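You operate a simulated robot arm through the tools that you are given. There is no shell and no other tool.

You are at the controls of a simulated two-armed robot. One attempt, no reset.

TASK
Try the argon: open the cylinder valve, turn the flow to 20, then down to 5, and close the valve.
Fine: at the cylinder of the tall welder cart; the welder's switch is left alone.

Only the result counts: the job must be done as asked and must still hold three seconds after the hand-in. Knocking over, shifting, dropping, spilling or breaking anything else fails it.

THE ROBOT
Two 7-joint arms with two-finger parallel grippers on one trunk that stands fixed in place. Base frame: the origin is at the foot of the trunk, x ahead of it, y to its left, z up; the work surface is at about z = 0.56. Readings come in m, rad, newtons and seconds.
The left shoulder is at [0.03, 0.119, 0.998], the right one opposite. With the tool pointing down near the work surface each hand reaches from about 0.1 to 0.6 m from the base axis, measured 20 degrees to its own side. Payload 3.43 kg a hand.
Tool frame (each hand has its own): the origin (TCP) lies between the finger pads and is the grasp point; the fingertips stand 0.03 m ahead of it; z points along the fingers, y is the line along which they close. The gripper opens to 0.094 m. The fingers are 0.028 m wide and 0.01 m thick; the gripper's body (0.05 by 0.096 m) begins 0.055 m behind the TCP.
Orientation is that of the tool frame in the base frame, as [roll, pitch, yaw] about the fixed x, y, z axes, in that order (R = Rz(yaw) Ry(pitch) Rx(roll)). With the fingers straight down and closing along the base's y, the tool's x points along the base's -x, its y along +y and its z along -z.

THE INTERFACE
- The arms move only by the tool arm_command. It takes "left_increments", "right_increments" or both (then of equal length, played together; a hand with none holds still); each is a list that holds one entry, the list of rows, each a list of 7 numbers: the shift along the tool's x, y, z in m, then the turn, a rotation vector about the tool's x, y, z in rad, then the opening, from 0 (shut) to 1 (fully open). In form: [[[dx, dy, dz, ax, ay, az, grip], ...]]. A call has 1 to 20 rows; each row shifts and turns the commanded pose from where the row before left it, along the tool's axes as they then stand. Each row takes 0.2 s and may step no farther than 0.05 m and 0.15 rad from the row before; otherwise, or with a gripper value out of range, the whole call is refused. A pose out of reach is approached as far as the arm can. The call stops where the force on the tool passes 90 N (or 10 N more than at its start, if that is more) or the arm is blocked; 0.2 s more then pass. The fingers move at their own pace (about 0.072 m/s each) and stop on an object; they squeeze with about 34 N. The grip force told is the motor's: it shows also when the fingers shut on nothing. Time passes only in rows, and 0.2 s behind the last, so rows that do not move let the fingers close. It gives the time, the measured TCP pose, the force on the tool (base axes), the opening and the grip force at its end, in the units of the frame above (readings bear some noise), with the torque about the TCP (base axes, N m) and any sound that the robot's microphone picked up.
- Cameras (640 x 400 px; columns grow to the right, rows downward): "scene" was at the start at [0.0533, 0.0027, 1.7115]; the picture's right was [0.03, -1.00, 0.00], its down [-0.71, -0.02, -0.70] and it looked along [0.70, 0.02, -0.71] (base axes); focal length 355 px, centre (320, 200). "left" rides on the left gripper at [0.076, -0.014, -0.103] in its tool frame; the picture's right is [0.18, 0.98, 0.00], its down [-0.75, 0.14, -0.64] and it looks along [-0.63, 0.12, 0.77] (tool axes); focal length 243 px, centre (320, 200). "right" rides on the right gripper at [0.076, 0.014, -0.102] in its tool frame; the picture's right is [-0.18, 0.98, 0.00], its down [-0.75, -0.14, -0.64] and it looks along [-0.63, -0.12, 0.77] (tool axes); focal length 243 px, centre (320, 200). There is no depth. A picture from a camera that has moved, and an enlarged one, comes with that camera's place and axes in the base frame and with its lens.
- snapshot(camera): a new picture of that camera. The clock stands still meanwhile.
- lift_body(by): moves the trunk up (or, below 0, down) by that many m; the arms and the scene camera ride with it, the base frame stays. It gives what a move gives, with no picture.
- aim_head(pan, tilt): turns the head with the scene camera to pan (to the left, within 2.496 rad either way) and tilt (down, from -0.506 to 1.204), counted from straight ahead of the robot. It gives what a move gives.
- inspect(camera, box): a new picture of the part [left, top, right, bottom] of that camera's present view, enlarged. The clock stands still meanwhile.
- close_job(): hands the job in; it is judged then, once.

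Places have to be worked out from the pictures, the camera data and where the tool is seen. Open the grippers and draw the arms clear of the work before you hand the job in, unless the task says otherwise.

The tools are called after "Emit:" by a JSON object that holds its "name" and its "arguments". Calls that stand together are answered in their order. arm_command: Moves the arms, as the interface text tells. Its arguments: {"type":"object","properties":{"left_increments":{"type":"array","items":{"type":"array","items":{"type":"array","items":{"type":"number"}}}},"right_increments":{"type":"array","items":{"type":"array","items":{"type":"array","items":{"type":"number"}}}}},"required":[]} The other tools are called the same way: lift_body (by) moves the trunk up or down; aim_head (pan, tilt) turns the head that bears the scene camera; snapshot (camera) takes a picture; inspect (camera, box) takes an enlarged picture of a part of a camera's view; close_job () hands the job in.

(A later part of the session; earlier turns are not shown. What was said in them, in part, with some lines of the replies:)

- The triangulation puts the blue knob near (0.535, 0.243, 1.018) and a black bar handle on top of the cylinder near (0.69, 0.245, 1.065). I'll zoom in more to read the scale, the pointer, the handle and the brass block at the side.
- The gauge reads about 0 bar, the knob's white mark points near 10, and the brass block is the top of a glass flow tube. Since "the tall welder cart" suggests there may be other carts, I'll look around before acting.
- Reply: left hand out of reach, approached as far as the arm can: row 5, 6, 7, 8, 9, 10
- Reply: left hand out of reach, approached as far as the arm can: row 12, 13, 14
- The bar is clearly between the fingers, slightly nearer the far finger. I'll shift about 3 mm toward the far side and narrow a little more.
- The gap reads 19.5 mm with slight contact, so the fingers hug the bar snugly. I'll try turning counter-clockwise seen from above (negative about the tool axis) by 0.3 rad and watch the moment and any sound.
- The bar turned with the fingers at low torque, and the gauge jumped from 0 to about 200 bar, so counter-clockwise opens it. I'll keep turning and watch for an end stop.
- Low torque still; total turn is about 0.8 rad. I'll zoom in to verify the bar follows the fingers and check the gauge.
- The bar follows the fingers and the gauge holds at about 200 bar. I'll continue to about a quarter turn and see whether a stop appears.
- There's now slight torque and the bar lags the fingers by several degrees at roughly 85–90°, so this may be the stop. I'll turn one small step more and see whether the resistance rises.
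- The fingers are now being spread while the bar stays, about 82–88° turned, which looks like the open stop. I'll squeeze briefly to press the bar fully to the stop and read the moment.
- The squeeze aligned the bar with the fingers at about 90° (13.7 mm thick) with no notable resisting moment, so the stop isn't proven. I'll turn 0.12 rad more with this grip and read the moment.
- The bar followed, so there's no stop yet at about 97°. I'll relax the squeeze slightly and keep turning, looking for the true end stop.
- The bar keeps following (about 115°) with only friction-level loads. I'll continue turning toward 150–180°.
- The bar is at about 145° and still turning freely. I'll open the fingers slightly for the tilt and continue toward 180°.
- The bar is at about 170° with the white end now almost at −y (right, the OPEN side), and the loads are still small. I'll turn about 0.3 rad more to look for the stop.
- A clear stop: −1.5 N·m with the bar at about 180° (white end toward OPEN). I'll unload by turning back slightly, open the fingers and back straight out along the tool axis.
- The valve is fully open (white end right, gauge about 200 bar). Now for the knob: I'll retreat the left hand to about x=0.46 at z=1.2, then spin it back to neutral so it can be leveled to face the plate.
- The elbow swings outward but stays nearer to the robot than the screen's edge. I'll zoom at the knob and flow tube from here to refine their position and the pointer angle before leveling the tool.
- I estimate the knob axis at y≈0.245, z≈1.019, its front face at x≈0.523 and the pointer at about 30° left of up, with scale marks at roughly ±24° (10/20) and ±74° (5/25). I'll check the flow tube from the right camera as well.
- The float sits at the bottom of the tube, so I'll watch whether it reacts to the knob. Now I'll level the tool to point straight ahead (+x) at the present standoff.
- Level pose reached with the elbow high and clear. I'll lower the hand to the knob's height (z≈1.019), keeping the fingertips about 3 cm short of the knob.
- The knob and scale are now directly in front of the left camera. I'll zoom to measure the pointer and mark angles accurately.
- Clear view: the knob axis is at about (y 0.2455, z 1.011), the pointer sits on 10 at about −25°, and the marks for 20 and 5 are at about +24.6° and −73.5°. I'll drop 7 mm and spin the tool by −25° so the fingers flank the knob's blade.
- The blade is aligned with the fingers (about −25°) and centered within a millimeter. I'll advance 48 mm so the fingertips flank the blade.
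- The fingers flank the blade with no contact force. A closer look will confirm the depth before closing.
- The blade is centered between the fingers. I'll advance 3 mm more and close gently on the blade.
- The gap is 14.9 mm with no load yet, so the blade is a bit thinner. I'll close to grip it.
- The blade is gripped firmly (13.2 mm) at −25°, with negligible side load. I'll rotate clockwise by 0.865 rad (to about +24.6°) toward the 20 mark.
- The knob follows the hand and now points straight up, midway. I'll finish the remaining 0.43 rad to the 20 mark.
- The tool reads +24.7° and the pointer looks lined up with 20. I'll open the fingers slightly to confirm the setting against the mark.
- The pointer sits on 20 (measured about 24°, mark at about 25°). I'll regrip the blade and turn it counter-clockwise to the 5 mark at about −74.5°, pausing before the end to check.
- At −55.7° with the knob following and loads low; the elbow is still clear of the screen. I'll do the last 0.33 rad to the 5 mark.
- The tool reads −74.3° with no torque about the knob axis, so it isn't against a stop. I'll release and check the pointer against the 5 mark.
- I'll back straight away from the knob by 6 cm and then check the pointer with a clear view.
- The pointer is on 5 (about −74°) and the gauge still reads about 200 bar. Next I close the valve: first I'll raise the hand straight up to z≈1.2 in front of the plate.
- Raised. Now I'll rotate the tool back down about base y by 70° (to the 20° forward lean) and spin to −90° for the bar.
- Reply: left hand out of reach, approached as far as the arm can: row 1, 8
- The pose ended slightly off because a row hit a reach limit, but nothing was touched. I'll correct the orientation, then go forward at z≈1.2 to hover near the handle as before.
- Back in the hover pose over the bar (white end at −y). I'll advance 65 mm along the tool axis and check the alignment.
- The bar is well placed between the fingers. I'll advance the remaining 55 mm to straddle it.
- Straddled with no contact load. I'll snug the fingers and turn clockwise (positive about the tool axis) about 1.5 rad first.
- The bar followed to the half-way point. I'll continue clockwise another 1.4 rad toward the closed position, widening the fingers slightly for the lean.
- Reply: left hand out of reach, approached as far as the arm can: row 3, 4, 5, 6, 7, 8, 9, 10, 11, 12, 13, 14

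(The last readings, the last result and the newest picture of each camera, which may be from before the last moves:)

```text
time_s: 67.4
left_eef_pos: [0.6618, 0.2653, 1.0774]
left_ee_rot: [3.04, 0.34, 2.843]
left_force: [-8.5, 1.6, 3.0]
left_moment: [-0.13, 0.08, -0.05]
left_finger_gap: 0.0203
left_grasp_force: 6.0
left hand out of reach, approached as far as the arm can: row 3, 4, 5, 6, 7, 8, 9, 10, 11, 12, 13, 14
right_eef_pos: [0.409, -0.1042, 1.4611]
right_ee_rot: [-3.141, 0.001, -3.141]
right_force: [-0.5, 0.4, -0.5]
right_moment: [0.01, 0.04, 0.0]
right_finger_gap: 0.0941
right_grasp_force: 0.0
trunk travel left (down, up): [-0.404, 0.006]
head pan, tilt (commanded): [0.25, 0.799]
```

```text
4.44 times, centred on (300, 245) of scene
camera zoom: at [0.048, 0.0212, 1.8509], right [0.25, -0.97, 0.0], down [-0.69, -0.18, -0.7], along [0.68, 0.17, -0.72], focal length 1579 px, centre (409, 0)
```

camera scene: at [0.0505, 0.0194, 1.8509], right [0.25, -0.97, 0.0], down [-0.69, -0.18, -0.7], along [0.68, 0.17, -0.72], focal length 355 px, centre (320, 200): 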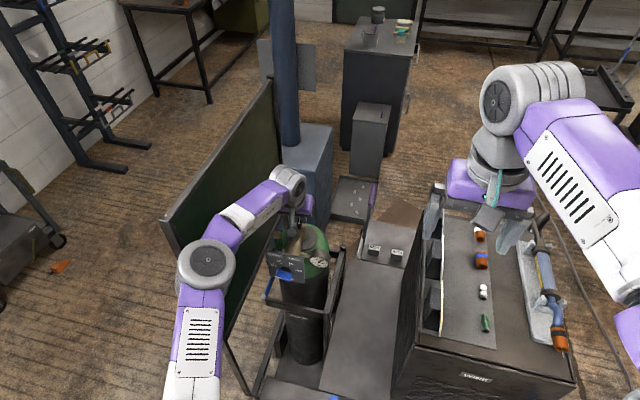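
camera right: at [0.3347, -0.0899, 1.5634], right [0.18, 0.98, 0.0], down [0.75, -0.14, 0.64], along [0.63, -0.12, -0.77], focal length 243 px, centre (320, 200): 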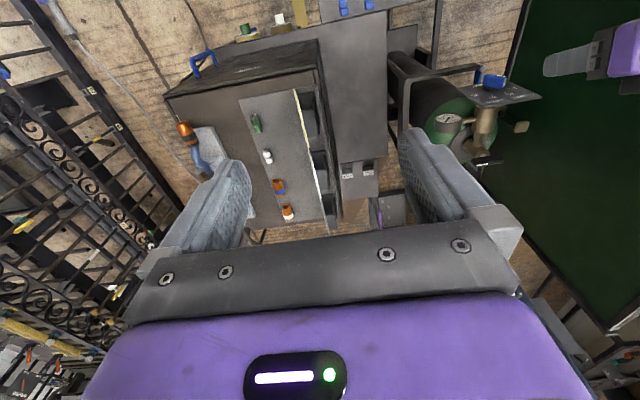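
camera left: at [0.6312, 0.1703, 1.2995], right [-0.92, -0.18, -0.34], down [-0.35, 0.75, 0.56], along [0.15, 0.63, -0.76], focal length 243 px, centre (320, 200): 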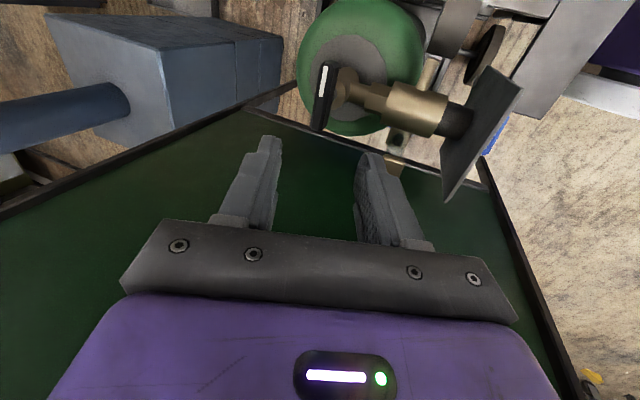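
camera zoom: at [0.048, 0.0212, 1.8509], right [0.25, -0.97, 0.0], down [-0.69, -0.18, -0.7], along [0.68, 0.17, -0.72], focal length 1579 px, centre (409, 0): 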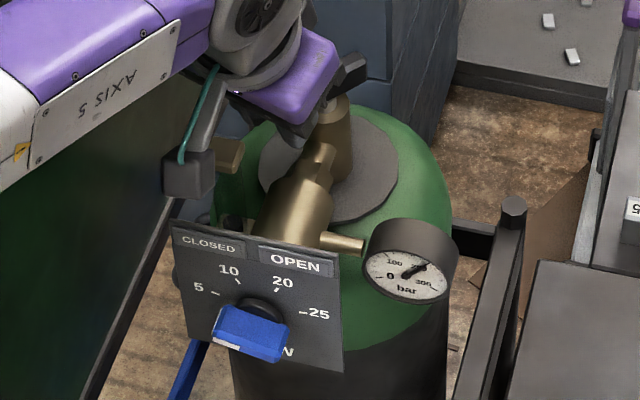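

The arm ran into a joint limit on this branch and the hand drifted off the handle axis (to x 0.662, y 0.265), with a mild −8.5 N contact on the bar. I'll look carefully before moving anything.

Emit:
{"name": "snapshot", "arguments": {"camera": "left"}}

Emit:
{"name": "snapshot", "arguments": {"camera": "scene"}}

Emit:
{"name": "inspect", "arguments": {"camera": "right", "box": [440, 70, 600, 200]}}

Emit:
{"name": "inspect", "arguments": {"camera": "scene", "box": [260, 190, 330, 250]}}

```text
taken
camera left: at [0.5532, 0.2726, 1.1462], right [0.09, 1.0, 0.03], down [0.49, -0.07, 0.87], along [0.86, -0.06, -0.5], focal length 243 px, centre (320, 200)
```

left: 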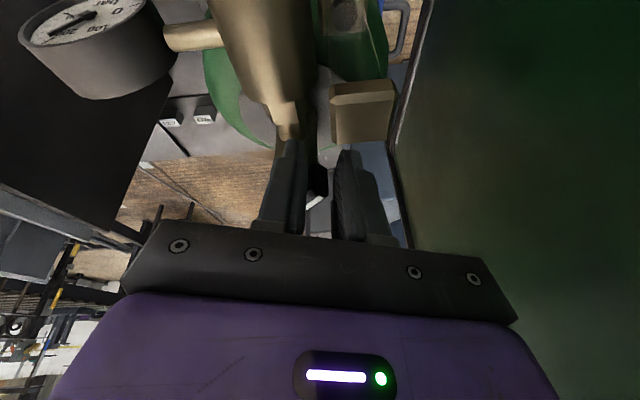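

```text
taken
camera scene: at [0.048, 0.0212, 1.8509], right [0.25, -0.97, 0.0], down [-0.69, -0.18, -0.7], along [0.68, 0.17, -0.72], focal length 355 px, centre (320, 200)
```

scene: 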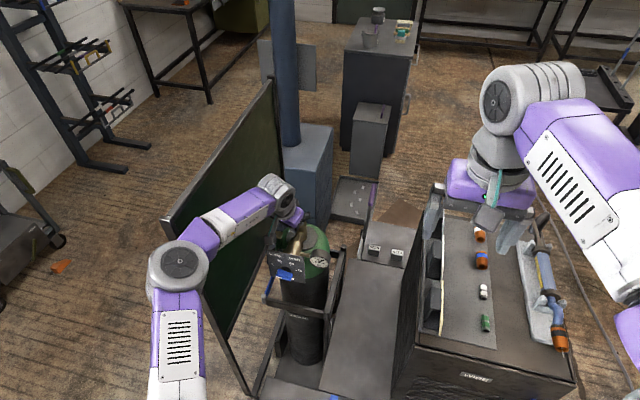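

```text
3.08 times, centred on (520, 135) of right
camera zoom: at [0.3327, -0.0893, 1.5639], right [0.18, 0.98, 0.0], down [0.75, -0.14, 0.64], along [0.63, -0.12, -0.77], focal length 746 px, centre (-295, 400)
```

zoom: 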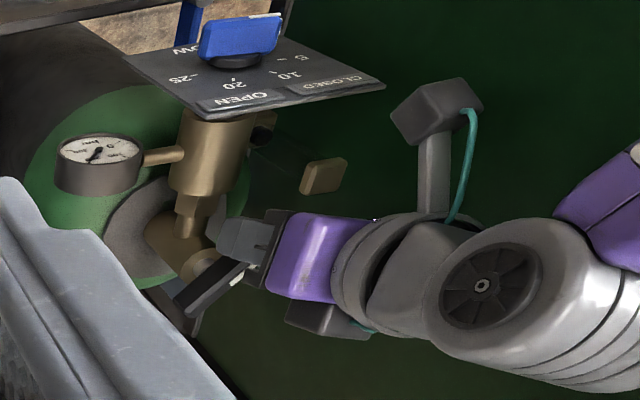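

```text
6.67 times, centred on (295, 220) of scene
camera zoom: at [0.048, 0.0212, 1.8509], right [0.25, -0.97, 0.0], down [-0.69, -0.18, -0.7], along [0.68, 0.17, -0.72], focal length 2368 px, centre (487, 67)
```

zoom: 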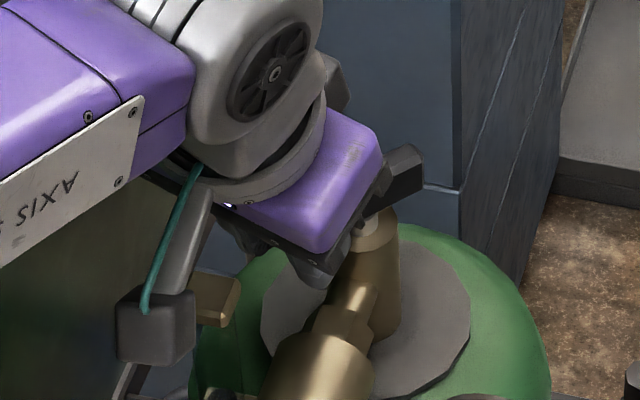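

The bar has actually swung to within about 30° of closed (white end pointing left-forward) and its end rests against the fingers. I'll ease the hand straight back along its axis with the fingers only slightly wider, to come off the bar cleanly.

Emit:
{"name": "arm_command", "arguments": {"left_increments": [[[0, 0, -0.006, 0, 0, 0, 0.24], [0, 0, -0.01, 0, 0, 0, 0.25], [0, 0, -0.015, 0, 0, 0, 0.25], [0, 0, -0.02, 0, 0, 0, 0.25], [0, 0, -0.02, 0, 0, 0, 0.25]]]}}

Emit:
{"name": "snapshot", "arguments": {"camera": "left"}}

Emit:
{"name": "inspect", "arguments": {"camera": "right", "box": [440, 70, 600, 200]}}

Emit:
{"name": "inspect", "arguments": {"camera": "scene", "box": [255, 200, 345, 290]}}

```text
time_s: 68.6
left_eef_pos: [0.6378, 0.2667, 1.145]
left_ee_rot: [3.039, 0.337, 2.845]
left_force: [-0.7, -0.2, -0.1]
left_moment: [-0.01, -0.02, -0.03]
left_finger_gap: 0.0236
left_grasp_force: 0.0
right_eef_pos: [0.4105, -0.1029, 1.4591]
right_ee_rot: [3.14, 0.0, -3.14]
right_force: [0.2, 0.2, -0.4]
right_moment: [-0.01, 0.02, -0.02]
right_finger_gap: 0.0938
right_grasp_force: 0.1
trunk travel left (down, up): [-0.404, 0.006]
head pan, tilt (commanded): [0.25, 0.799]
```

```text
taken
camera left: at [0.5296, 0.2726, 1.2125], right [0.09, 1.0, 0.03], down [0.5, -0.07, 0.87], along [0.86, -0.06, -0.5], focal length 243 px, centre (320, 200)
```

left: 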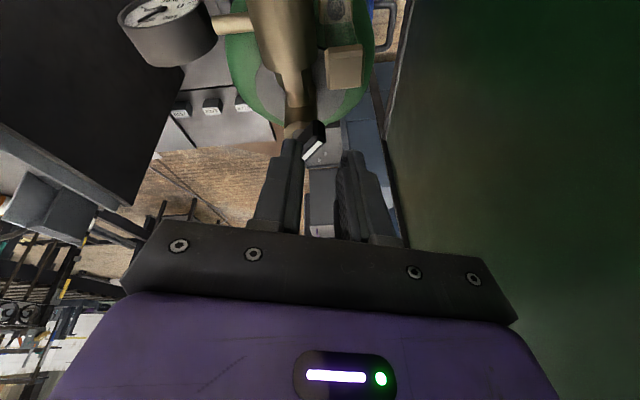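

```text
3.08 times, centred on (520, 135) of right
camera zoom: at [0.3345, -0.0902, 1.5634], right [0.18, 0.98, 0.0], down [0.75, -0.14, 0.64], along [0.63, -0.12, -0.77], focal length 746 px, centre (-295, 400)
```

zoom: 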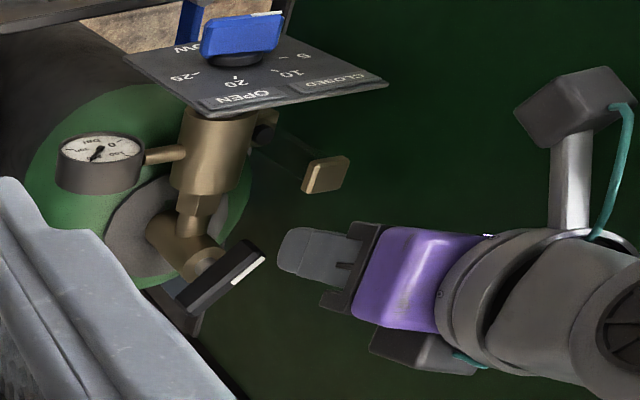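

```text
4.44 times, centred on (300, 245) of scene
camera zoom: at [0.0501, 0.0202, 1.8509], right [0.25, -0.97, 0.0], down [-0.69, -0.18, -0.7], along [0.68, 0.17, -0.72], focal length 1579 px, centre (409, 0)
```

zoom: 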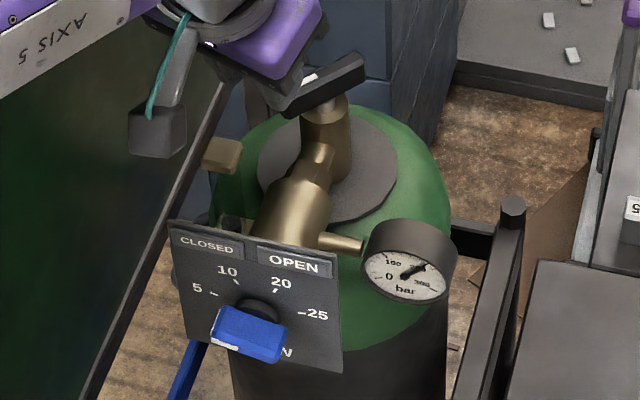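

The bar sits about 36° short of closed and nothing else was disturbed. This arm branch can't spin further that way, so I'll back off a bit more and spin the other way to about −126°, which also straddles the symmetric bar and leaves plenty of travel for closing.

Emit:
{"name": "arm_command", "arguments": {"left_increments": [[[0, 0, -0.025, 0, 0, 0, 0.5], [0, 0, -0.02, 0, 0, 0, 0.5], [0, 0, 0, 0, 0, -0.14, 0.5], [0, 0, 0, 0, 0, -0.14, 0.5], [0, 0, 0, 0, 0, -0.14, 0.5], [0, 0, 0, 0, 0, -0.14, 0.5], [0, 0, 0, 0, 0, -0.14, 0.5], [0, 0, 0, 0, 0, -0.14, 0.5], [0, 0, 0, 0, 0, -0.14, 0.5], [0, 0, 0, 0, 0, -0.14, 0.5], [0, 0, 0, 0, 0, -0.14, 0.5], [0, 0, 0, 0, 0, -0.14, 0.5], [0, 0, 0, 0, 0, -0.14, 0.5], [0, 0, 0, 0, 0, -0.14, 0.5], [0, 0, 0, 0, 0, -0.14, 0.5]]]}}

Emit:
{"name": "snapshot", "arguments": {"camera": "scene"}}

Emit:
{"name": "snapshot", "arguments": {"camera": "left"}}

```text
time_s: 71.8
left_eef_pos: [0.6236, 0.2652, 1.1868]
left_ee_rot: [-2.791, 0.01, -1.598]
left_force: [-0.6, 1.0, 0.4]
left_moment: [-0.03, 0.02, -0.01]
left_finger_gap: 0.0471
left_grasp_force: 0.0
right_eef_pos: [0.4118, -0.1034, 1.4586]
right_ee_rot: [-3.141, -0.001, -3.14]
right_force: [0.5, -0.1, -0.3]
right_moment: [0.03, 0.0, -0.01]
right_finger_gap: 0.0942
right_grasp_force: 0.0
trunk travel left (down, up): [-0.404, 0.006]
head pan, tilt (commanded): [0.25, 0.799]
```

```text
taken
camera scene: at [0.0504, 0.0204, 1.8509], right [0.25, -0.97, 0.0], down [-0.69, -0.18, -0.7], along [0.68, 0.17, -0.72], focal length 355 px, centre (320, 200)
```

scene: 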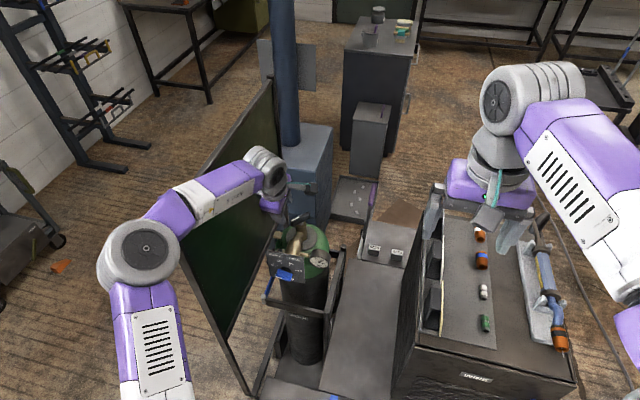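

```text
taken
camera left: at [0.5988, 0.1886, 1.2853], right [-0.93, -0.16, -0.34], down [-0.33, 0.76, 0.56], along [0.17, 0.63, -0.75], focal length 243 px, centre (320, 200)
```

left: 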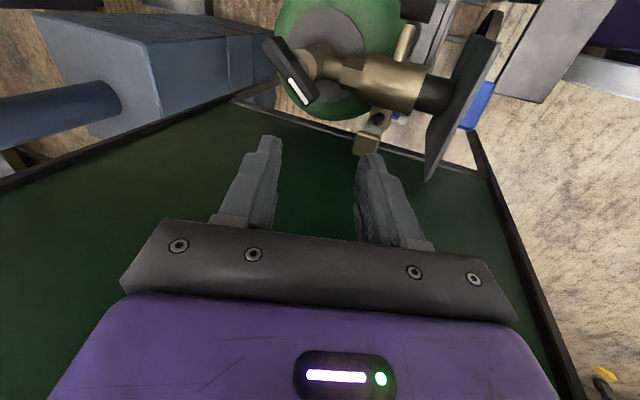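

The spin works in this direction (now −88°). I'll continue to about −125° and then check the bar's position.

Emit:
{"name": "arm_command", "arguments": {"left_increments": [[[0, 0, 0, 0, 0, -0.126, 0.5], [0, 0, 0, 0, 0, -0.126, 0.5], [0, 0, 0, 0, 0, -0.126, 0.5], [0, 0, 0, 0, 0, -0.126, 0.5], [0, 0, 0, 0, 0, -0.126, 0.5]]]}}

Emit:
{"name": "snapshot", "arguments": {"camera": "left"}}

Emit:
{"name": "snapshot", "arguments": {"camera": "scene"}}

Emit:
{"name": "inspect", "arguments": {"camera": "right", "box": [460, 100, 540, 170]}}

Emit:
{"name": "inspect", "arguments": {"camera": "scene", "box": [270, 200, 340, 260]}}

```text
time_s: 73.0
left_eef_pos: [0.6229, 0.2654, 1.1868]
left_ee_rot: [-2.848, -0.194, -0.998]
left_force: [1.1, 0.3, 0.3]
left_moment: [-0.03, -0.01, -0.01]
left_finger_gap: 0.047
left_grasp_force: 0.1
right_eef_pos: [0.4108, -0.1032, 1.4597]
right_ee_rot: [3.141, -0.001, -3.141]
right_force: [-0.5, 0.0, -0.4]
right_moment: [-0.03, -0.01, 0.01]
right_finger_gap: 0.094
right_grasp_force: 0.0
trunk travel left (down, up): [-0.404, 0.006]
head pan, tilt (commanded): [0.25, 0.799]
```

```text
taken
camera left: at [0.6388, 0.2106, 1.3], right [-0.66, -0.71, -0.24], down [-0.73, 0.54, 0.42], along [-0.16, 0.45, -0.88], focal length 243 px, centre (320, 200)
```

left: 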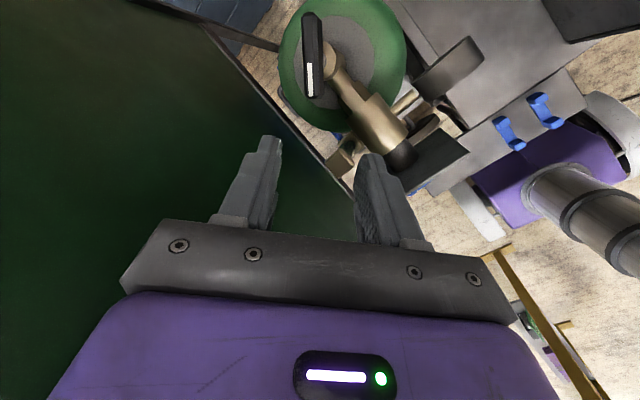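

```text
taken
camera scene: at [0.0503, 0.0204, 1.8509], right [0.25, -0.97, 0.0], down [-0.69, -0.18, -0.7], along [0.68, 0.17, -0.72], focal length 355 px, centre (320, 200)
```

scene: 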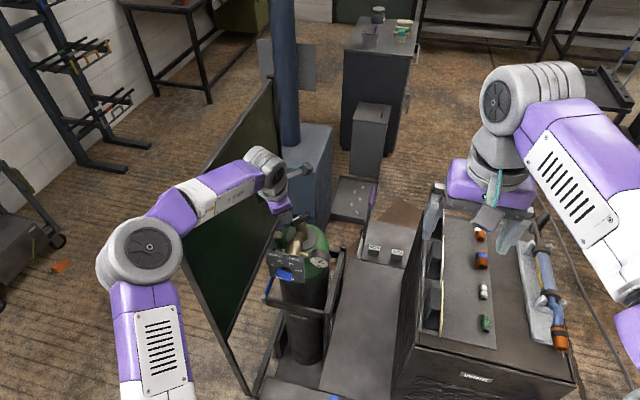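

```text
5.71 times, centred on (500, 135) of right
camera zoom: at [0.3346, -0.09, 1.5634], right [0.18, 0.98, 0.0], down [0.75, -0.14, 0.64], along [0.63, -0.12, -0.77], focal length 1386 px, centre (-709, 571)
```

zoom: 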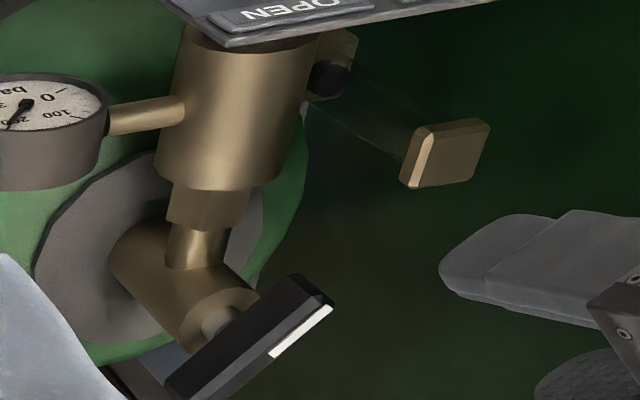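

```text
6.67 times, centred on (305, 230) of scene
camera zoom: at [0.0503, 0.0204, 1.8509], right [0.25, -0.97, 0.0], down [-0.69, -0.18, -0.7], along [0.68, 0.17, -0.72], focal length 2368 px, centre (420, 0)
```

zoom: 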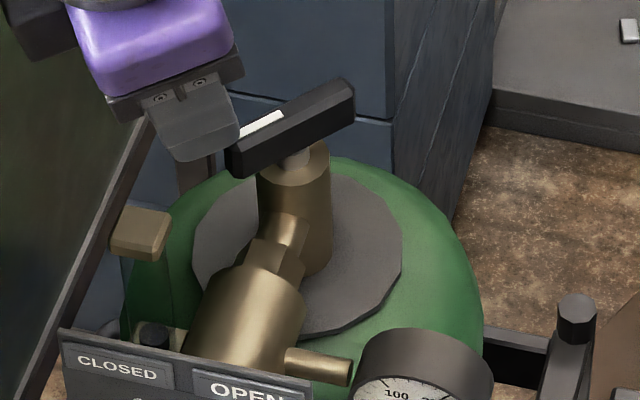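

The bar is roughly 40–45° short of closed and the fingers are set for 36°. I'll spin 8° more to match and move to the pre-grasp above the bar.

Emit:
{"name": "arm_command", "arguments": {"left_increments": [[[0, 0, 0, 0, 0, -0.1, 0.5], [0.0117, -0.0032, 0.0209, 0, 0, 0, 0.5], [0.0117, -0.0032, 0.0209, 0, 0, 0, 0.5], [0.0116, -0.0032, 0.0208, 0, 0, 0, 0.5]]]}}

Emit:
{"name": "snapshot", "arguments": {"camera": "left"}}

Emit:
{"name": "inspect", "arguments": {"camera": "left", "box": [240, 40, 400, 200]}}

```text
time_s: 74.0
left_eef_pos: [0.6732, 0.2446, 1.1381]
left_ee_rot: [-2.868, -0.22, -0.9]
left_force: [0.8, -0.6, 0.1]
left_moment: [-0.01, -0.03, -0.01]
left_finger_gap: 0.0472
left_grasp_force: 0.1
right_eef_pos: [0.4115, -0.1041, 1.4589]
right_ee_rot: [3.14, 0.0, -3.14]
right_force: [0.2, 0.0, 0.7]
right_moment: [-0.04, 0.0, 0.03]
right_finger_gap: 0.0939
right_grasp_force: 0.0
trunk travel left (down, up): [-0.404, 0.006]
head pan, tilt (commanded): [0.25, 0.799]
```

```text
taken
camera left: at [0.6937, 0.1952, 1.2528], right [-0.59, -0.77, -0.22], down [-0.78, 0.48, 0.4], along [-0.2, 0.41, -0.89], focal length 243 px, centre (320, 200)
```

left: 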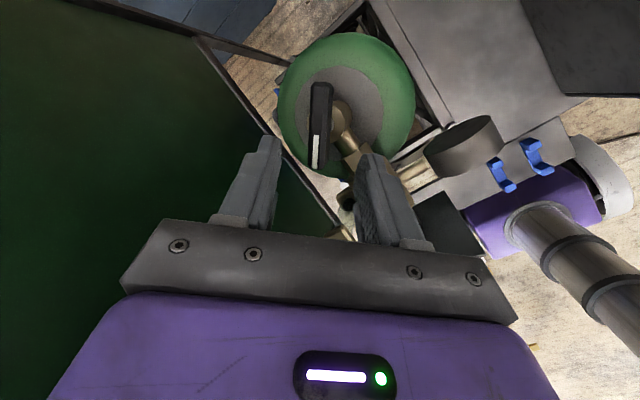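

```text
2.50 times, centred on (320, 120) of left
camera zoom: at [0.6937, 0.1952, 1.2528], right [-0.59, -0.77, -0.22], down [-0.78, 0.48, 0.4], along [-0.2, 0.41, -0.89], focal length 606 px, centre (320, 400)
```

zoom: 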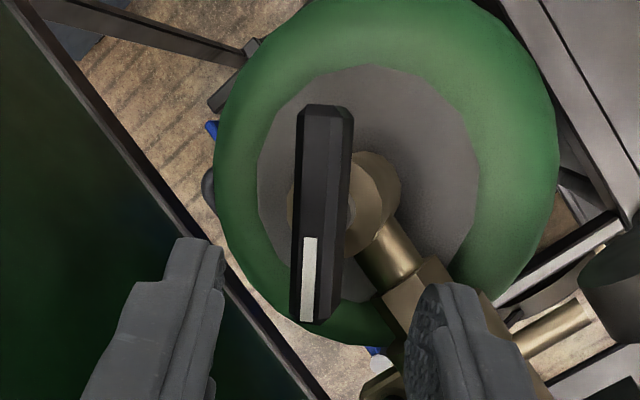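

The bar measures 47° from closed with its center on the tool axis. I'll match with a 6° spin and advance 55 mm to straddle it, then narrow the fingers.

Emit:
{"name": "arm_command", "arguments": {"left_increments": [[[0, 0, 0, 0, 0, -0.1, 0.5], [0, 0, 0.014, 0, 0, 0, 0.5], [0, 0, 0.014, 0, 0, 0, 0.5], [0, 0, 0.014, 0, 0, 0, 0.5], [0, 0, 0.013, 0, 0, 0, 0.5], [0, 0, 0, 0, 0, 0, 0.3], [0, 0, 0, 0, 0, 0, 0.3]]]}}

Emit:
{"name": "inspect", "arguments": {"camera": "left", "box": [240, 90, 400, 220]}}

Emit:
{"name": "inspect", "arguments": {"camera": "scene", "box": [255, 190, 345, 280]}}

```text
time_s: 75.6
left_eef_pos: [0.6926, 0.2452, 1.0856]
left_ee_rot: [-2.891, -0.249, -0.803]
left_force: [0.0, 0.1, -0.1]
left_moment: [0.03, 0.0, 0.0]
left_finger_gap: 0.0281
left_grasp_force: 0.0
right_eef_pos: [0.4116, -0.1033, 1.4597]
right_ee_rot: [-3.141, 0.0, -3.141]
right_force: [-0.2, -0.4, -0.2]
right_moment: [-0.02, 0.04, -0.03]
right_finger_gap: 0.0942
right_grasp_force: 0.0
trunk travel left (down, up): [-0.404, 0.006]
head pan, tilt (commanded): [0.25, 0.799]
```

```text
3.08 times, centred on (320, 155) of left
camera zoom: at [0.7165, 0.2019, 1.2033], right [-0.52, -0.83, -0.19], down [-0.82, 0.42, 0.38], along [-0.24, 0.36, -0.9], focal length 746 px, centre (320, 338)
```

zoom: 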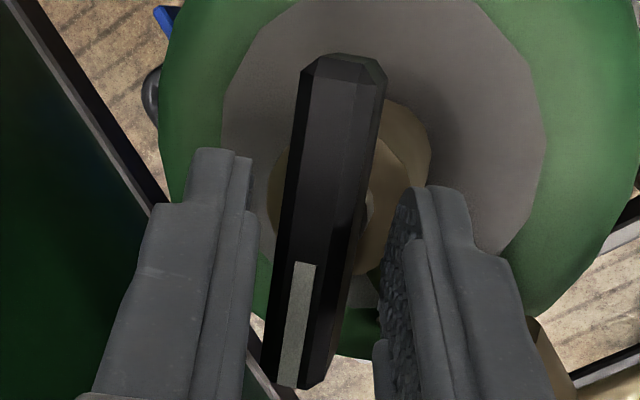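

```text
4.44 times, centred on (300, 235) of scene
camera zoom: at [0.0506, 0.0205, 1.8508], right [0.25, -0.97, 0.0], down [-0.69, -0.18, -0.7], along [0.68, 0.17, -0.72], focal length 1579 px, centre (409, 44)
```

zoom: 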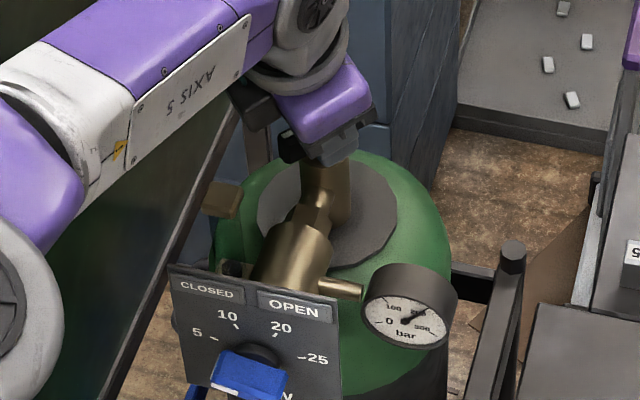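

Straddled and centered again. I'll snug the fingers and turn clockwise in modest steps toward closed.

Emit:
{"name": "arm_command", "arguments": {"left_increments": [[[0, 0, 0, 0, 0, 0, 0.19], [0, 0, 0, 0, 0, 0, 0.19], [0, 0, 0, 0, 0, 0.08, 0.19], [0, 0, 0, 0, 0, 0.08, 0.19], [0, 0, 0, 0, 0, 0.08, 0.19], [0, 0, 0, 0, 0, 0.08, 0.19], [0, 0, 0, 0, 0, 0.08, 0.2], [0, 0, 0, 0, 0, 0.08, 0.2], [0, 0, 0, 0, 0, 0.08, 0.2]]]}}

Emit:
{"name": "inspect", "arguments": {"camera": "left", "box": [240, 90, 400, 220]}}

Emit:
{"name": "inspect", "arguments": {"camera": "scene", "box": [255, 190, 345, 280]}}

```text
time_s: 77.6
left_eef_pos: [0.6916, 0.2453, 1.0848]
left_ee_rot: [-2.8, -0.079, -1.346]
left_force: [-0.2, -0.4, 0.4]
left_moment: [0.01, 0.02, -0.02]
left_finger_gap: 0.0197
left_grasp_force: 0.9
right_eef_pos: [0.412, -0.1041, 1.459]
right_ee_rot: [-3.14, -0.001, -3.139]
right_force: [-0.1, 0.4, 0.2]
right_moment: [-0.01, 0.03, 0.03]
right_finger_gap: 0.0942
right_grasp_force: 0.2
trunk travel left (down, up): [-0.404, 0.006]
head pan, tilt (commanded): [0.25, 0.799]
```

```text
3.08 times, centred on (320, 155) of left
camera zoom: at [0.6854, 0.1746, 1.1918], right [-0.86, -0.41, -0.31], down [-0.52, 0.7, 0.5], along [0.02, 0.59, -0.81], focal length 746 px, centre (320, 338)
```

zoom: 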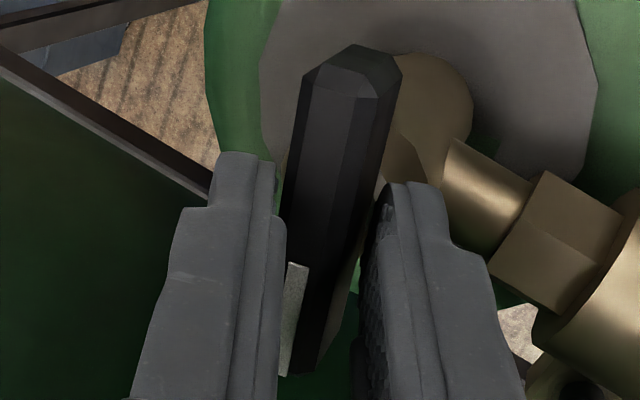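

```text
4.44 times, centred on (300, 235) of scene
camera zoom: at [0.0502, 0.0203, 1.8509], right [0.25, -0.97, 0.0], down [-0.69, -0.18, -0.7], along [0.68, 0.17, -0.72], focal length 1579 px, centre (409, 44)
```

zoom: 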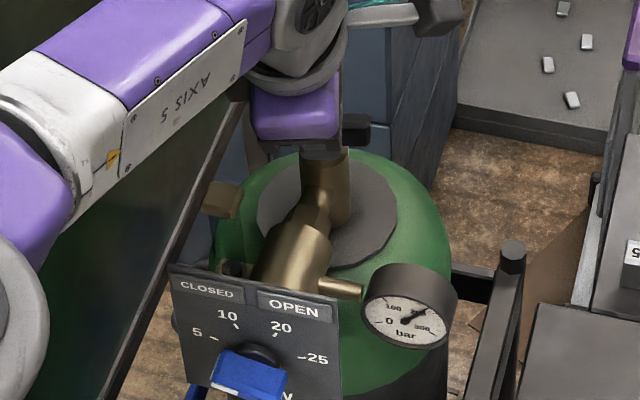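

About 13° remain and the gauge is still up. I'll continue slowly into the closed stop, watching the moment.

Emit:
{"name": "arm_command", "arguments": {"left_increments": [[[0, 0, 0, 0, 0, 0.06, 0.2], [0, 0, 0, 0, 0, 0.06, 0.2], [0, 0, 0, 0, 0, 0.06, 0.2], [0, 0, 0, 0, 0, 0.06, 0.2], [0, 0, 0, 0, 0, 0.04, 0.2]]]}}

Emit:
{"name": "inspect", "arguments": {"camera": "left", "box": [240, 90, 400, 220]}}

Emit:
{"name": "inspect", "arguments": {"camera": "scene", "box": [255, 190, 345, 280]}}

```text
time_s: 78.8
left_eef_pos: [0.6918, 0.2454, 1.0863]
left_ee_rot: [-2.79, 0.014, -1.607]
left_force: [0.1, -1.0, 1.3]
left_moment: [-0.59, 0.39, 0.61]
left_finger_gap: 0.0202
left_grasp_force: 31.6
right_eef_pos: [0.4115, -0.1023, 1.4594]
right_ee_rot: [3.141, 0.0, -3.14]
right_force: [-0.2, 0.1, -0.1]
right_moment: [0.01, 0.02, -0.01]
right_finger_gap: 0.0938
right_grasp_force: 0.2
trunk travel left (down, up): [-0.404, 0.006]
head pan, tilt (commanded): [0.25, 0.799]
```

```text
3.08 times, centred on (320, 155) of left
camera zoom: at [0.6664, 0.1684, 1.1849], right [-0.93, -0.15, -0.34], down [-0.33, 0.76, 0.56], along [0.18, 0.64, -0.75], focal length 746 px, centre (320, 338)
```

zoom: 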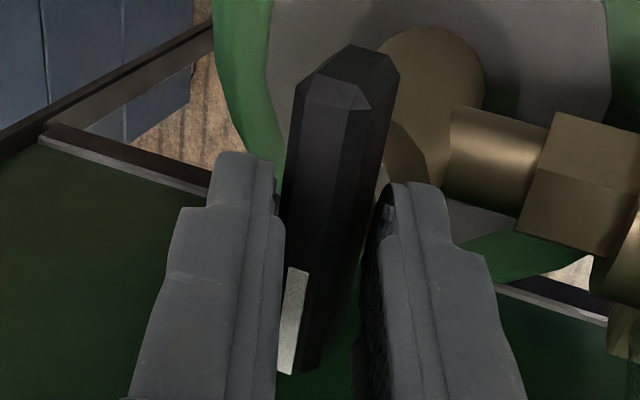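

```text
4.44 times, centred on (300, 235) of scene
camera zoom: at [0.0502, 0.0205, 1.8509], right [0.25, -0.97, 0.0], down [-0.69, -0.18, -0.7], along [0.68, 0.17, -0.72], focal length 1579 px, centre (409, 44)
```

zoom: 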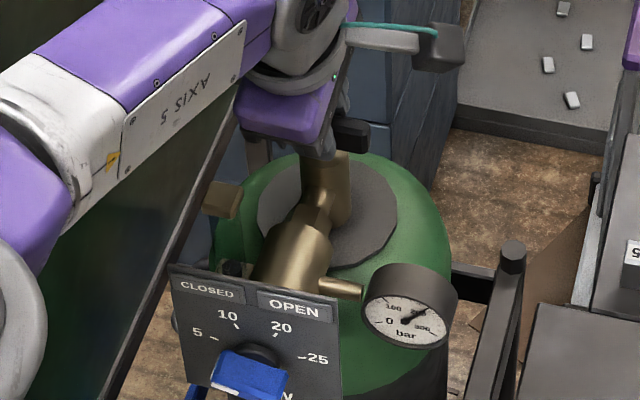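

The moment is rising (+0.6 N·m), which suggests the closed stop. I'll press another ~0.1 rad to seat it firmly.

Emit:
{"name": "arm_command", "arguments": {"left_increments": [[[0, 0, 0, 0, 0, 0.04, 0.19], [0, 0, 0, 0, 0, 0.04, 0.18], [0, 0, 0, 0, 0, 0.03, 0.18], [0, 0, 0, 0, 0, 0, 0.18]]]}}

Emit:
{"name": "inspect", "arguments": {"camera": "left", "box": [240, 90, 400, 220]}}

Emit:
{"name": "inspect", "arguments": {"camera": "scene", "box": [255, 210, 345, 290]}}

```text
time_s: 79.8
left_eef_pos: [0.6923, 0.2457, 1.0868]
left_ee_rot: [-2.793, 0.053, -1.712]
left_force: [-1.0, 2.0, 5.6]
left_moment: [-0.59, 0.7, 1.55]
left_finger_gap: 0.0223
left_grasp_force: 44.8
right_eef_pos: [0.4112, -0.1029, 1.4606]
right_ee_rot: [3.142, 0.0, -3.141]
right_force: [0.3, -0.2, 0.0]
right_moment: [-0.04, 0.02, 0.01]
right_finger_gap: 0.0938
right_grasp_force: 0.0
trunk travel left (down, up): [-0.404, 0.006]
head pan, tilt (commanded): [0.25, 0.799]
```

```text
3.08 times, centred on (320, 155) of left
camera zoom: at [0.6583, 0.168, 1.1823], right [-0.94, -0.04, -0.34], down [-0.25, 0.76, 0.59], along [0.24, 0.64, -0.73], focal length 746 px, centre (320, 338)
```

zoom: 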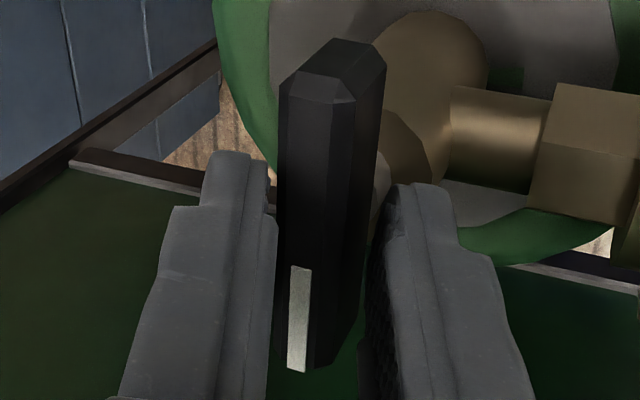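

```text
5.00 times, centred on (300, 250) of scene
camera zoom: at [0.0497, 0.0207, 1.8509], right [0.25, -0.97, 0.0], down [-0.69, -0.18, -0.7], along [0.68, 0.17, -0.72], focal length 1776 px, centre (420, -50)
```

zoom: 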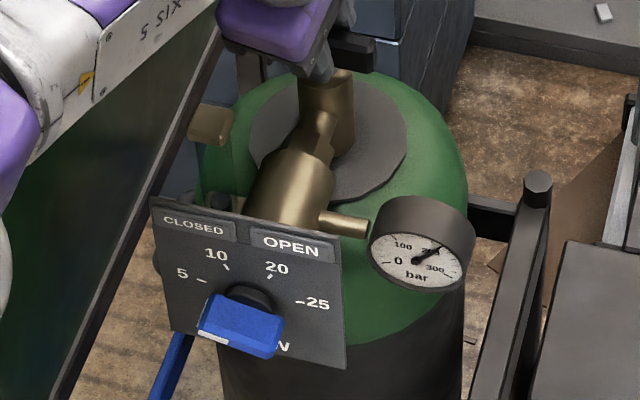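

The moment reached +1.55 N·m at the stop and the bar lies exactly along y with the white end at +y again: valve closed. I'll open the fingers and retreat along the tool axis, then check the gauge.

Emit:
{"name": "arm_command", "arguments": {"left_increments": [[[0, 0, 0, 0, 0, 0, 0.3], [0, 0, 0, 0, 0, 0, 0.5], [0, 0, 0, 0, 0, 0, 0.5], [0, 0, -0.015, 0, 0, 0, 0.5], [0, 0, -0.02, 0, 0, 0, 0.5], [0, 0, -0.025, 0, 0, 0, 0.5], [0, 0, -0.03, 0, 0, 0, 0.5], [0, 0, -0.03, 0, 0, 0, 0.5]]]}}

Emit:
{"name": "inspect", "arguments": {"camera": "scene", "box": [255, 210, 345, 290]}}

Emit:
{"name": "inspect", "arguments": {"camera": "left", "box": [260, 0, 540, 200]}}

Emit:
{"name": "inspect", "arguments": {"camera": "right", "box": [440, 60, 560, 180]}}

```text
time_s: 81.6
left_eef_pos: [0.6495, 0.2461, 1.1994]
left_ee_rot: [-2.794, 0.052, -1.709]
left_force: [-1.3, 0.6, -0.1]
left_moment: [0.01, 0.0, 0.0]
left_finger_gap: 0.0472
left_grasp_force: 0.1
right_eef_pos: [0.411, -0.1041, 1.4611]
right_ee_rot: [3.141, 0.0, -3.138]
right_force: [0.0, 0.1, 0.2]
right_moment: [-0.03, 0.0, 0.04]
right_finger_gap: 0.0941
right_grasp_force: 0.1
trunk travel left (down, up): [-0.404, 0.006]
head pan, tilt (commanded): [0.25, 0.799]
```

```text
5.00 times, centred on (300, 250) of scene
camera zoom: at [0.0496, 0.0202, 1.8509], right [0.25, -0.97, 0.0], down [-0.69, -0.18, -0.7], along [0.68, 0.17, -0.72], focal length 1776 px, centre (420, -50)
```

zoom: 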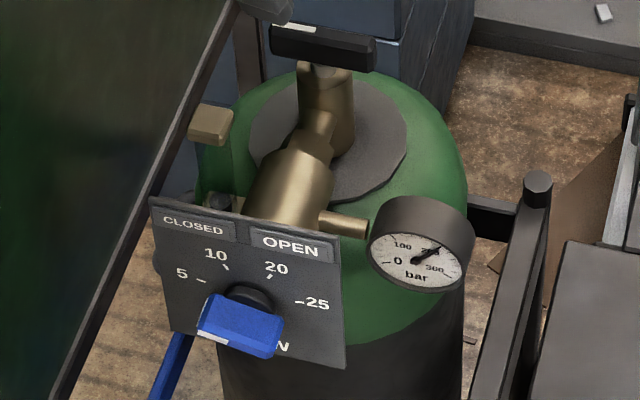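

```text
2.00 times, centred on (400, 100) of left
camera zoom: at [0.616, 0.1679, 1.2945], right [-0.94, -0.04, -0.34], down [-0.25, 0.77, 0.59], along [0.24, 0.64, -0.73], focal length 485 px, centre (160, 400)
```

zoom: 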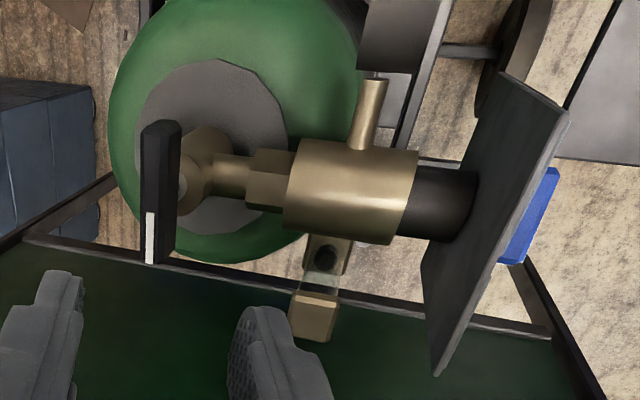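

```text
3.33 times, centred on (500, 120) of right
camera zoom: at [0.334, -0.0901, 1.5635], right [0.18, 0.98, 0.0], down [0.75, -0.14, 0.64], along [0.63, -0.12, -0.77], focal length 809 px, centre (-280, 467)
```

zoom: 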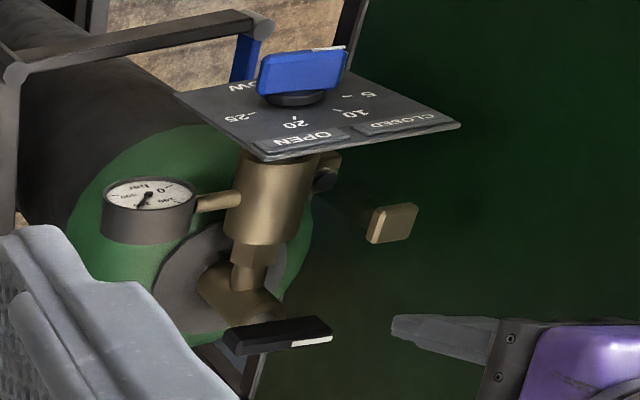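

The handle is back at its original closed position and the knob still points to 5; the gauge still shows the trapped pressure. I'll draw the left hand back and let a few seconds pass, then recheck the gauge.

Emit:
{"name": "arm_command", "arguments": {"left_increments": [[[0.005, 0.0354, -0.013, 0, 0, 0, 0.5], [0.005, 0.0354, -0.013, 0, 0, 0, 0.5], [0.005, 0.0354, -0.013, 0, 0, 0, 0.5], [0.005, 0.0354, -0.013, 0, 0, 0, 0.5], [0.005, 0.0354, -0.013, 0, 0, 0, 0.5], [0, 0, 0, 0, 0, 0, 0.8], [0, 0, 0, 0, 0, 0, 1], [0, 0, 0, 0, 0, 0, 1], [0, 0, 0, 0, 0, 0, 1], [0, 0, 0, 0, 0, 0, 1], [0, 0, 0, 0, 0, 0, 1], [0, 0, 0, 0, 0, 0, 1], [0, 0, 0, 0, 0, 0, 1]]]}}

Emit:
{"name": "inspect", "arguments": {"camera": "scene", "box": [255, 210, 345, 290]}}

Emit:
{"name": "snapshot", "arguments": {"camera": "scene"}}

Emit:
{"name": "inspect", "arguments": {"camera": "right", "box": [430, 80, 500, 150]}}

```text
time_s: 84.4
left_eef_pos: [0.46, 0.2492, 1.1973]
left_ee_rot: [-2.793, 0.052, -1.712]
left_force: [-0.4, -0.3, 0.5]
left_moment: [0.05, 0.01, -0.04]
left_finger_gap: 0.0942
left_grasp_force: 0.1
right_eef_pos: [0.4105, -0.1037, 1.4611]
right_ee_rot: [3.141, 0.0, -3.139]
right_force: [0.4, -0.6, 0.2]
right_moment: [0.0, -0.05, -0.02]
right_finger_gap: 0.0942
right_grasp_force: 0.1
trunk travel left (down, up): [-0.404, 0.006]
head pan, tilt (commanded): [0.25, 0.799]
```

```text
5.00 times, centred on (300, 250) of scene
camera zoom: at [0.0504, 0.0204, 1.8509], right [0.25, -0.97, 0.0], down [-0.69, -0.18, -0.7], along [0.68, 0.17, -0.72], focal length 1776 px, centre (420, -50)
```

zoom: 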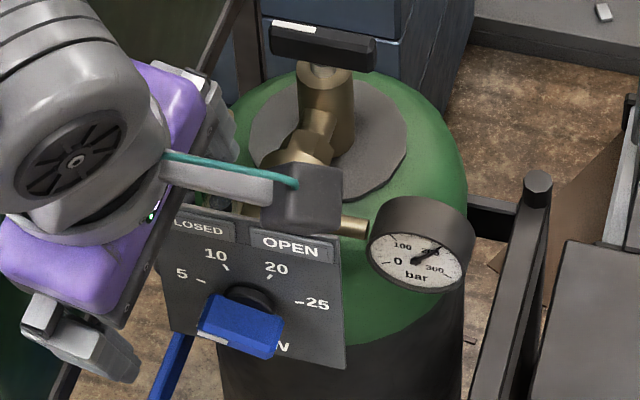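

```text
taken
camera scene: at [0.0504, 0.0204, 1.8509], right [0.25, -0.97, 0.0], down [-0.69, -0.18, -0.7], along [0.68, 0.17, -0.72], focal length 355 px, centre (320, 200)
```

scene: 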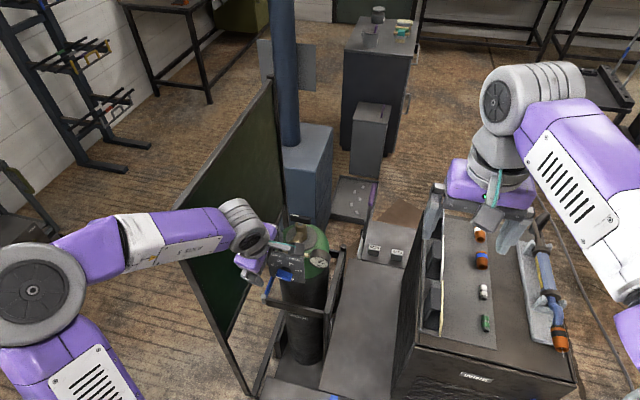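

```text
5.71 times, centred on (465, 115) of right
camera zoom: at [0.3347, -0.09, 1.5634], right [0.18, 0.98, 0.0], down [0.75, -0.14, 0.64], along [0.63, -0.12, -0.77], focal length 1386 px, centre (-509, 686)
```

zoom: 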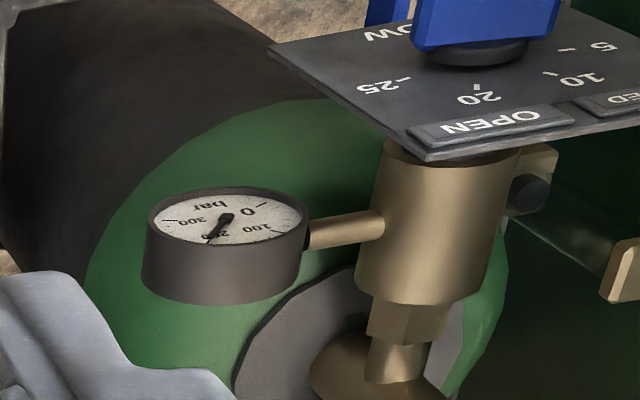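

The gauge still reads near 200, so I want to know whether it's slowly bleeding. I'll take a high zoom of the gauge and handle now, and again after some time.

Emit:
{"name": "inspect", "arguments": {"camera": "scene", "box": [305, 250, 335, 272]}}

Emit:
{"name": "inspect", "arguments": {"camera": "scene", "box": [285, 208, 320, 235]}}

Emit:
{"name": "arm_command", "arguments": {"left_increments": [[[0, 0, 0, 0, 0, 0, 1], [0, 0, 0, 0, 0, 0, 1], [0, 0, 0, 0, 0, 0, 1], [0, 0, 0, 0, 0, 0, 1], [0, 0, 0, 0, 0, 0, 1], [0, 0, 0, 0, 0, 0, 1], [0, 0, 0, 0, 0, 0, 1], [0, 0, 0, 0, 0, 0, 1], [0, 0, 0, 0, 0, 0, 1], [0, 0, 0, 0, 0, 0, 1], [0, 0, 0, 0, 0, 0, 1], [0, 0, 0, 0, 0, 0, 1], [0, 0, 0, 0, 0, 0, 1], [0, 0, 0, 0, 0, 0, 1], [0, 0, 0, 0, 0, 0, 1], [0, 0, 0, 0, 0, 0, 1], [0, 0, 0, 0, 0, 0, 1], [0, 0, 0, 0, 0, 0, 1], [0, 0, 0, 0, 0, 0, 1], [0, 0, 0, 0, 0, 0, 1]]]}}

Emit:
{"name": "inspect", "arguments": {"camera": "scene", "box": [305, 250, 335, 272]}}

```text
16.00 times, centred on (320, 261) of scene
camera zoom: at [0.0504, 0.0204, 1.8509], right [0.25, -0.97, 0.0], down [-0.69, -0.18, -0.7], along [0.68, 0.17, -0.72], focal length 5683 px, centre (320, -776)
```

zoom: 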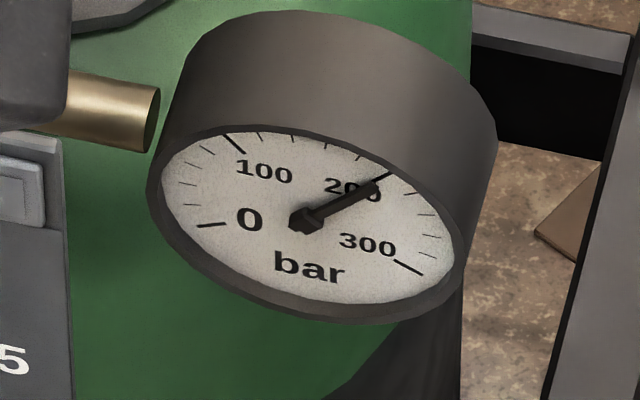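

```text
14.81 times, centred on (302, 222) of scene
camera zoom: at [0.0504, 0.0204, 1.8509], right [0.25, -0.97, 0.0], down [-0.69, -0.18, -0.7], along [0.68, 0.17, -0.72], focal length 5262 px, centre (579, -118)
```

zoom: 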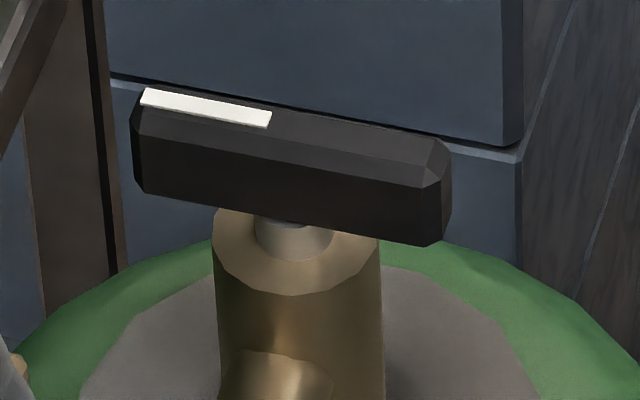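

```text
time_s: 88.6
left_eef_pos: [0.4595, 0.2474, 1.1979]
left_ee_rot: [-2.795, 0.053, -1.71]
left_force: [-0.2, -0.7, -0.2]
left_moment: [-0.01, 0.0, -0.01]
left_finger_gap: 0.0939
left_grasp_force: 0.0
right_eef_pos: [0.4108, -0.1028, 1.461]
right_ee_rot: [3.141, 0.002, -3.14]
right_force: [-0.5, 1.0, 0.1]
right_moment: [0.01, 0.04, 0.01]
right_finger_gap: 0.0938
right_grasp_force: 0.1
trunk travel left (down, up): [-0.404, 0.006]
head pan, tilt (commanded): [0.25, 0.799]
```

```text
16.00 times, centred on (320, 261) of scene
camera zoom: at [0.0504, 0.0204, 1.8509], right [0.25, -0.97, 0.0], down [-0.69, -0.18, -0.7], along [0.68, 0.17, -0.72], focal length 5683 px, centre (320, -776)
```

zoom: 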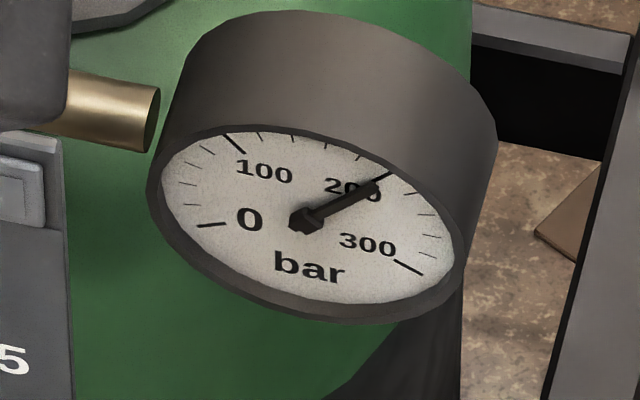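

The gauge holds steady at exactly 200, which fits pressure trapped behind the closed valve: there is no flow because the welder is off. The handle is within about 1° of its original closed position. I'll draw the left hand up and back, clear of the cylinder.

Emit:
{"name": "arm_command", "arguments": {"left_increments": [[[0.0007, 0.0047, -0.0337, 0, 0, 0, 1], [0.0007, 0.0047, -0.0337, 0, 0, 0, 1], [0.0007, 0.0047, -0.0337, 0, 0, 0, 1], [0.0007, 0.0047, -0.0337, 0, 0, 0, 1], [0.0007, 0.0047, -0.0337, 0, 0, 0, 1]]]}}

Emit:
{"name": "snapshot", "arguments": {"camera": "scene"}}

Emit:
{"name": "inspect", "arguments": {"camera": "scene", "box": [255, 205, 345, 295]}}

Emit:
{"name": "inspect", "arguments": {"camera": "right", "box": [465, 60, 545, 170]}}

```text
time_s: 89.8
left_eef_pos: [0.3787, 0.2471, 1.3495]
left_ee_rot: [-2.795, 0.051, -1.712]
left_force: [0.1, 0.5, 0.8]
left_moment: [-0.02, 0.0, 0.0]
left_finger_gap: 0.094
left_grasp_force: 0.1
right_eef_pos: [0.4106, -0.1047, 1.46]
right_ee_rot: [-3.141, -0.001, -3.139]
right_force: [-0.1, 0.0, 0.6]
right_moment: [0.02, -0.02, 0.01]
right_finger_gap: 0.0939
right_grasp_force: 0.2
trunk travel left (down, up): [-0.404, 0.006]
head pan, tilt (commanded): [0.25, 0.799]
```

```text
taken
camera scene: at [0.0493, 0.0206, 1.8509], right [0.25, -0.97, 0.0], down [-0.69, -0.18, -0.7], along [0.68, 0.17, -0.72], focal length 355 px, centre (320, 200)
```

scene: 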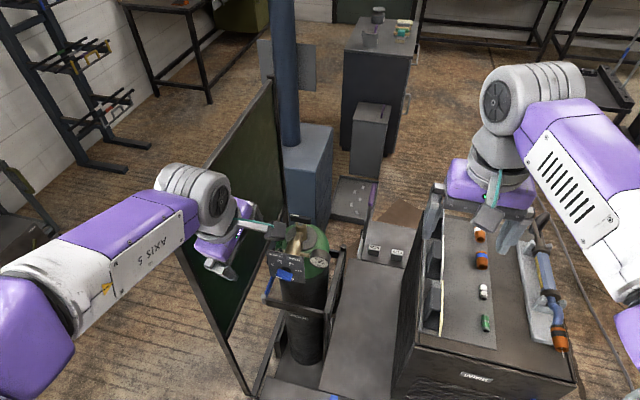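

```text
4.44 times, centred on (300, 250) of scene
camera zoom: at [0.0493, 0.0206, 1.8509], right [0.25, -0.97, 0.0], down [-0.69, -0.18, -0.7], along [0.68, 0.17, -0.72], focal length 1579 px, centre (409, -22)
```

zoom: 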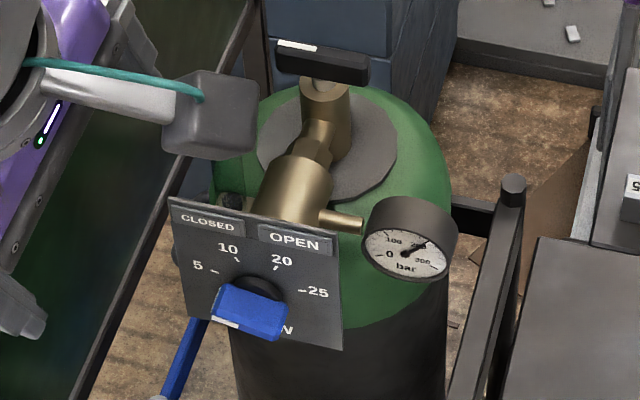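

```text
3.64 times, centred on (505, 115) of right
camera zoom: at [0.3338, -0.0898, 1.5636], right [0.18, 0.98, 0.0], down [0.75, -0.14, 0.64], along [0.63, -0.12, -0.77], focal length 882 px, centre (-353, 509)
```

zoom: 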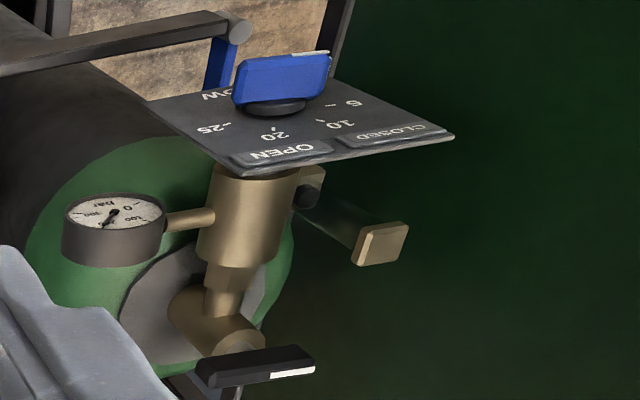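

Final check: the handle is at its closed stop with the white end left, the knob is on 5, and the tube, gauge, cylinder and screen are undisturbed. Both grippers are open and well clear above, so I'm handing the job in.

Emit:
{"name": "close_job", "arguments": {}}

```text
The job is handed in.
```

The argon test is done and handed in. I opened the cylinder valve to its stop, turned the flow knob to 20, then down to 5, and closed the valve against its stop. I didn't touch the welder's switch.

- **Valve:** the gauge went from 0 to about 200 bar when it opened. The handle is back within about 1° of its starting position.
- **Gauge still at 200:** it held at 200 bar for the roughly ten seconds I watched after closing. I took this as gas trapped behind the closed valve, but did not confirm it.
- **Float:** it stayed at the bottom of the flow tube throughout, so the flow settings are by the knob pointer only. My guess is that no gas flows while the welder is off.
- **Knob:** it was within about 1° of the 20 mark while there, and now sits about 1–2° from the 5 mark.
- **Slip while closing:** partway through closing, the left arm hit a reach limit and the hand slid to the end of the handle. Its fingers pressed on the handle with about 8.5 N. I backed off, took a new hold and finished closing. I saw no sign that anything else was touched or moved.

Both grippers are open and the arms are clear of the cylinder.
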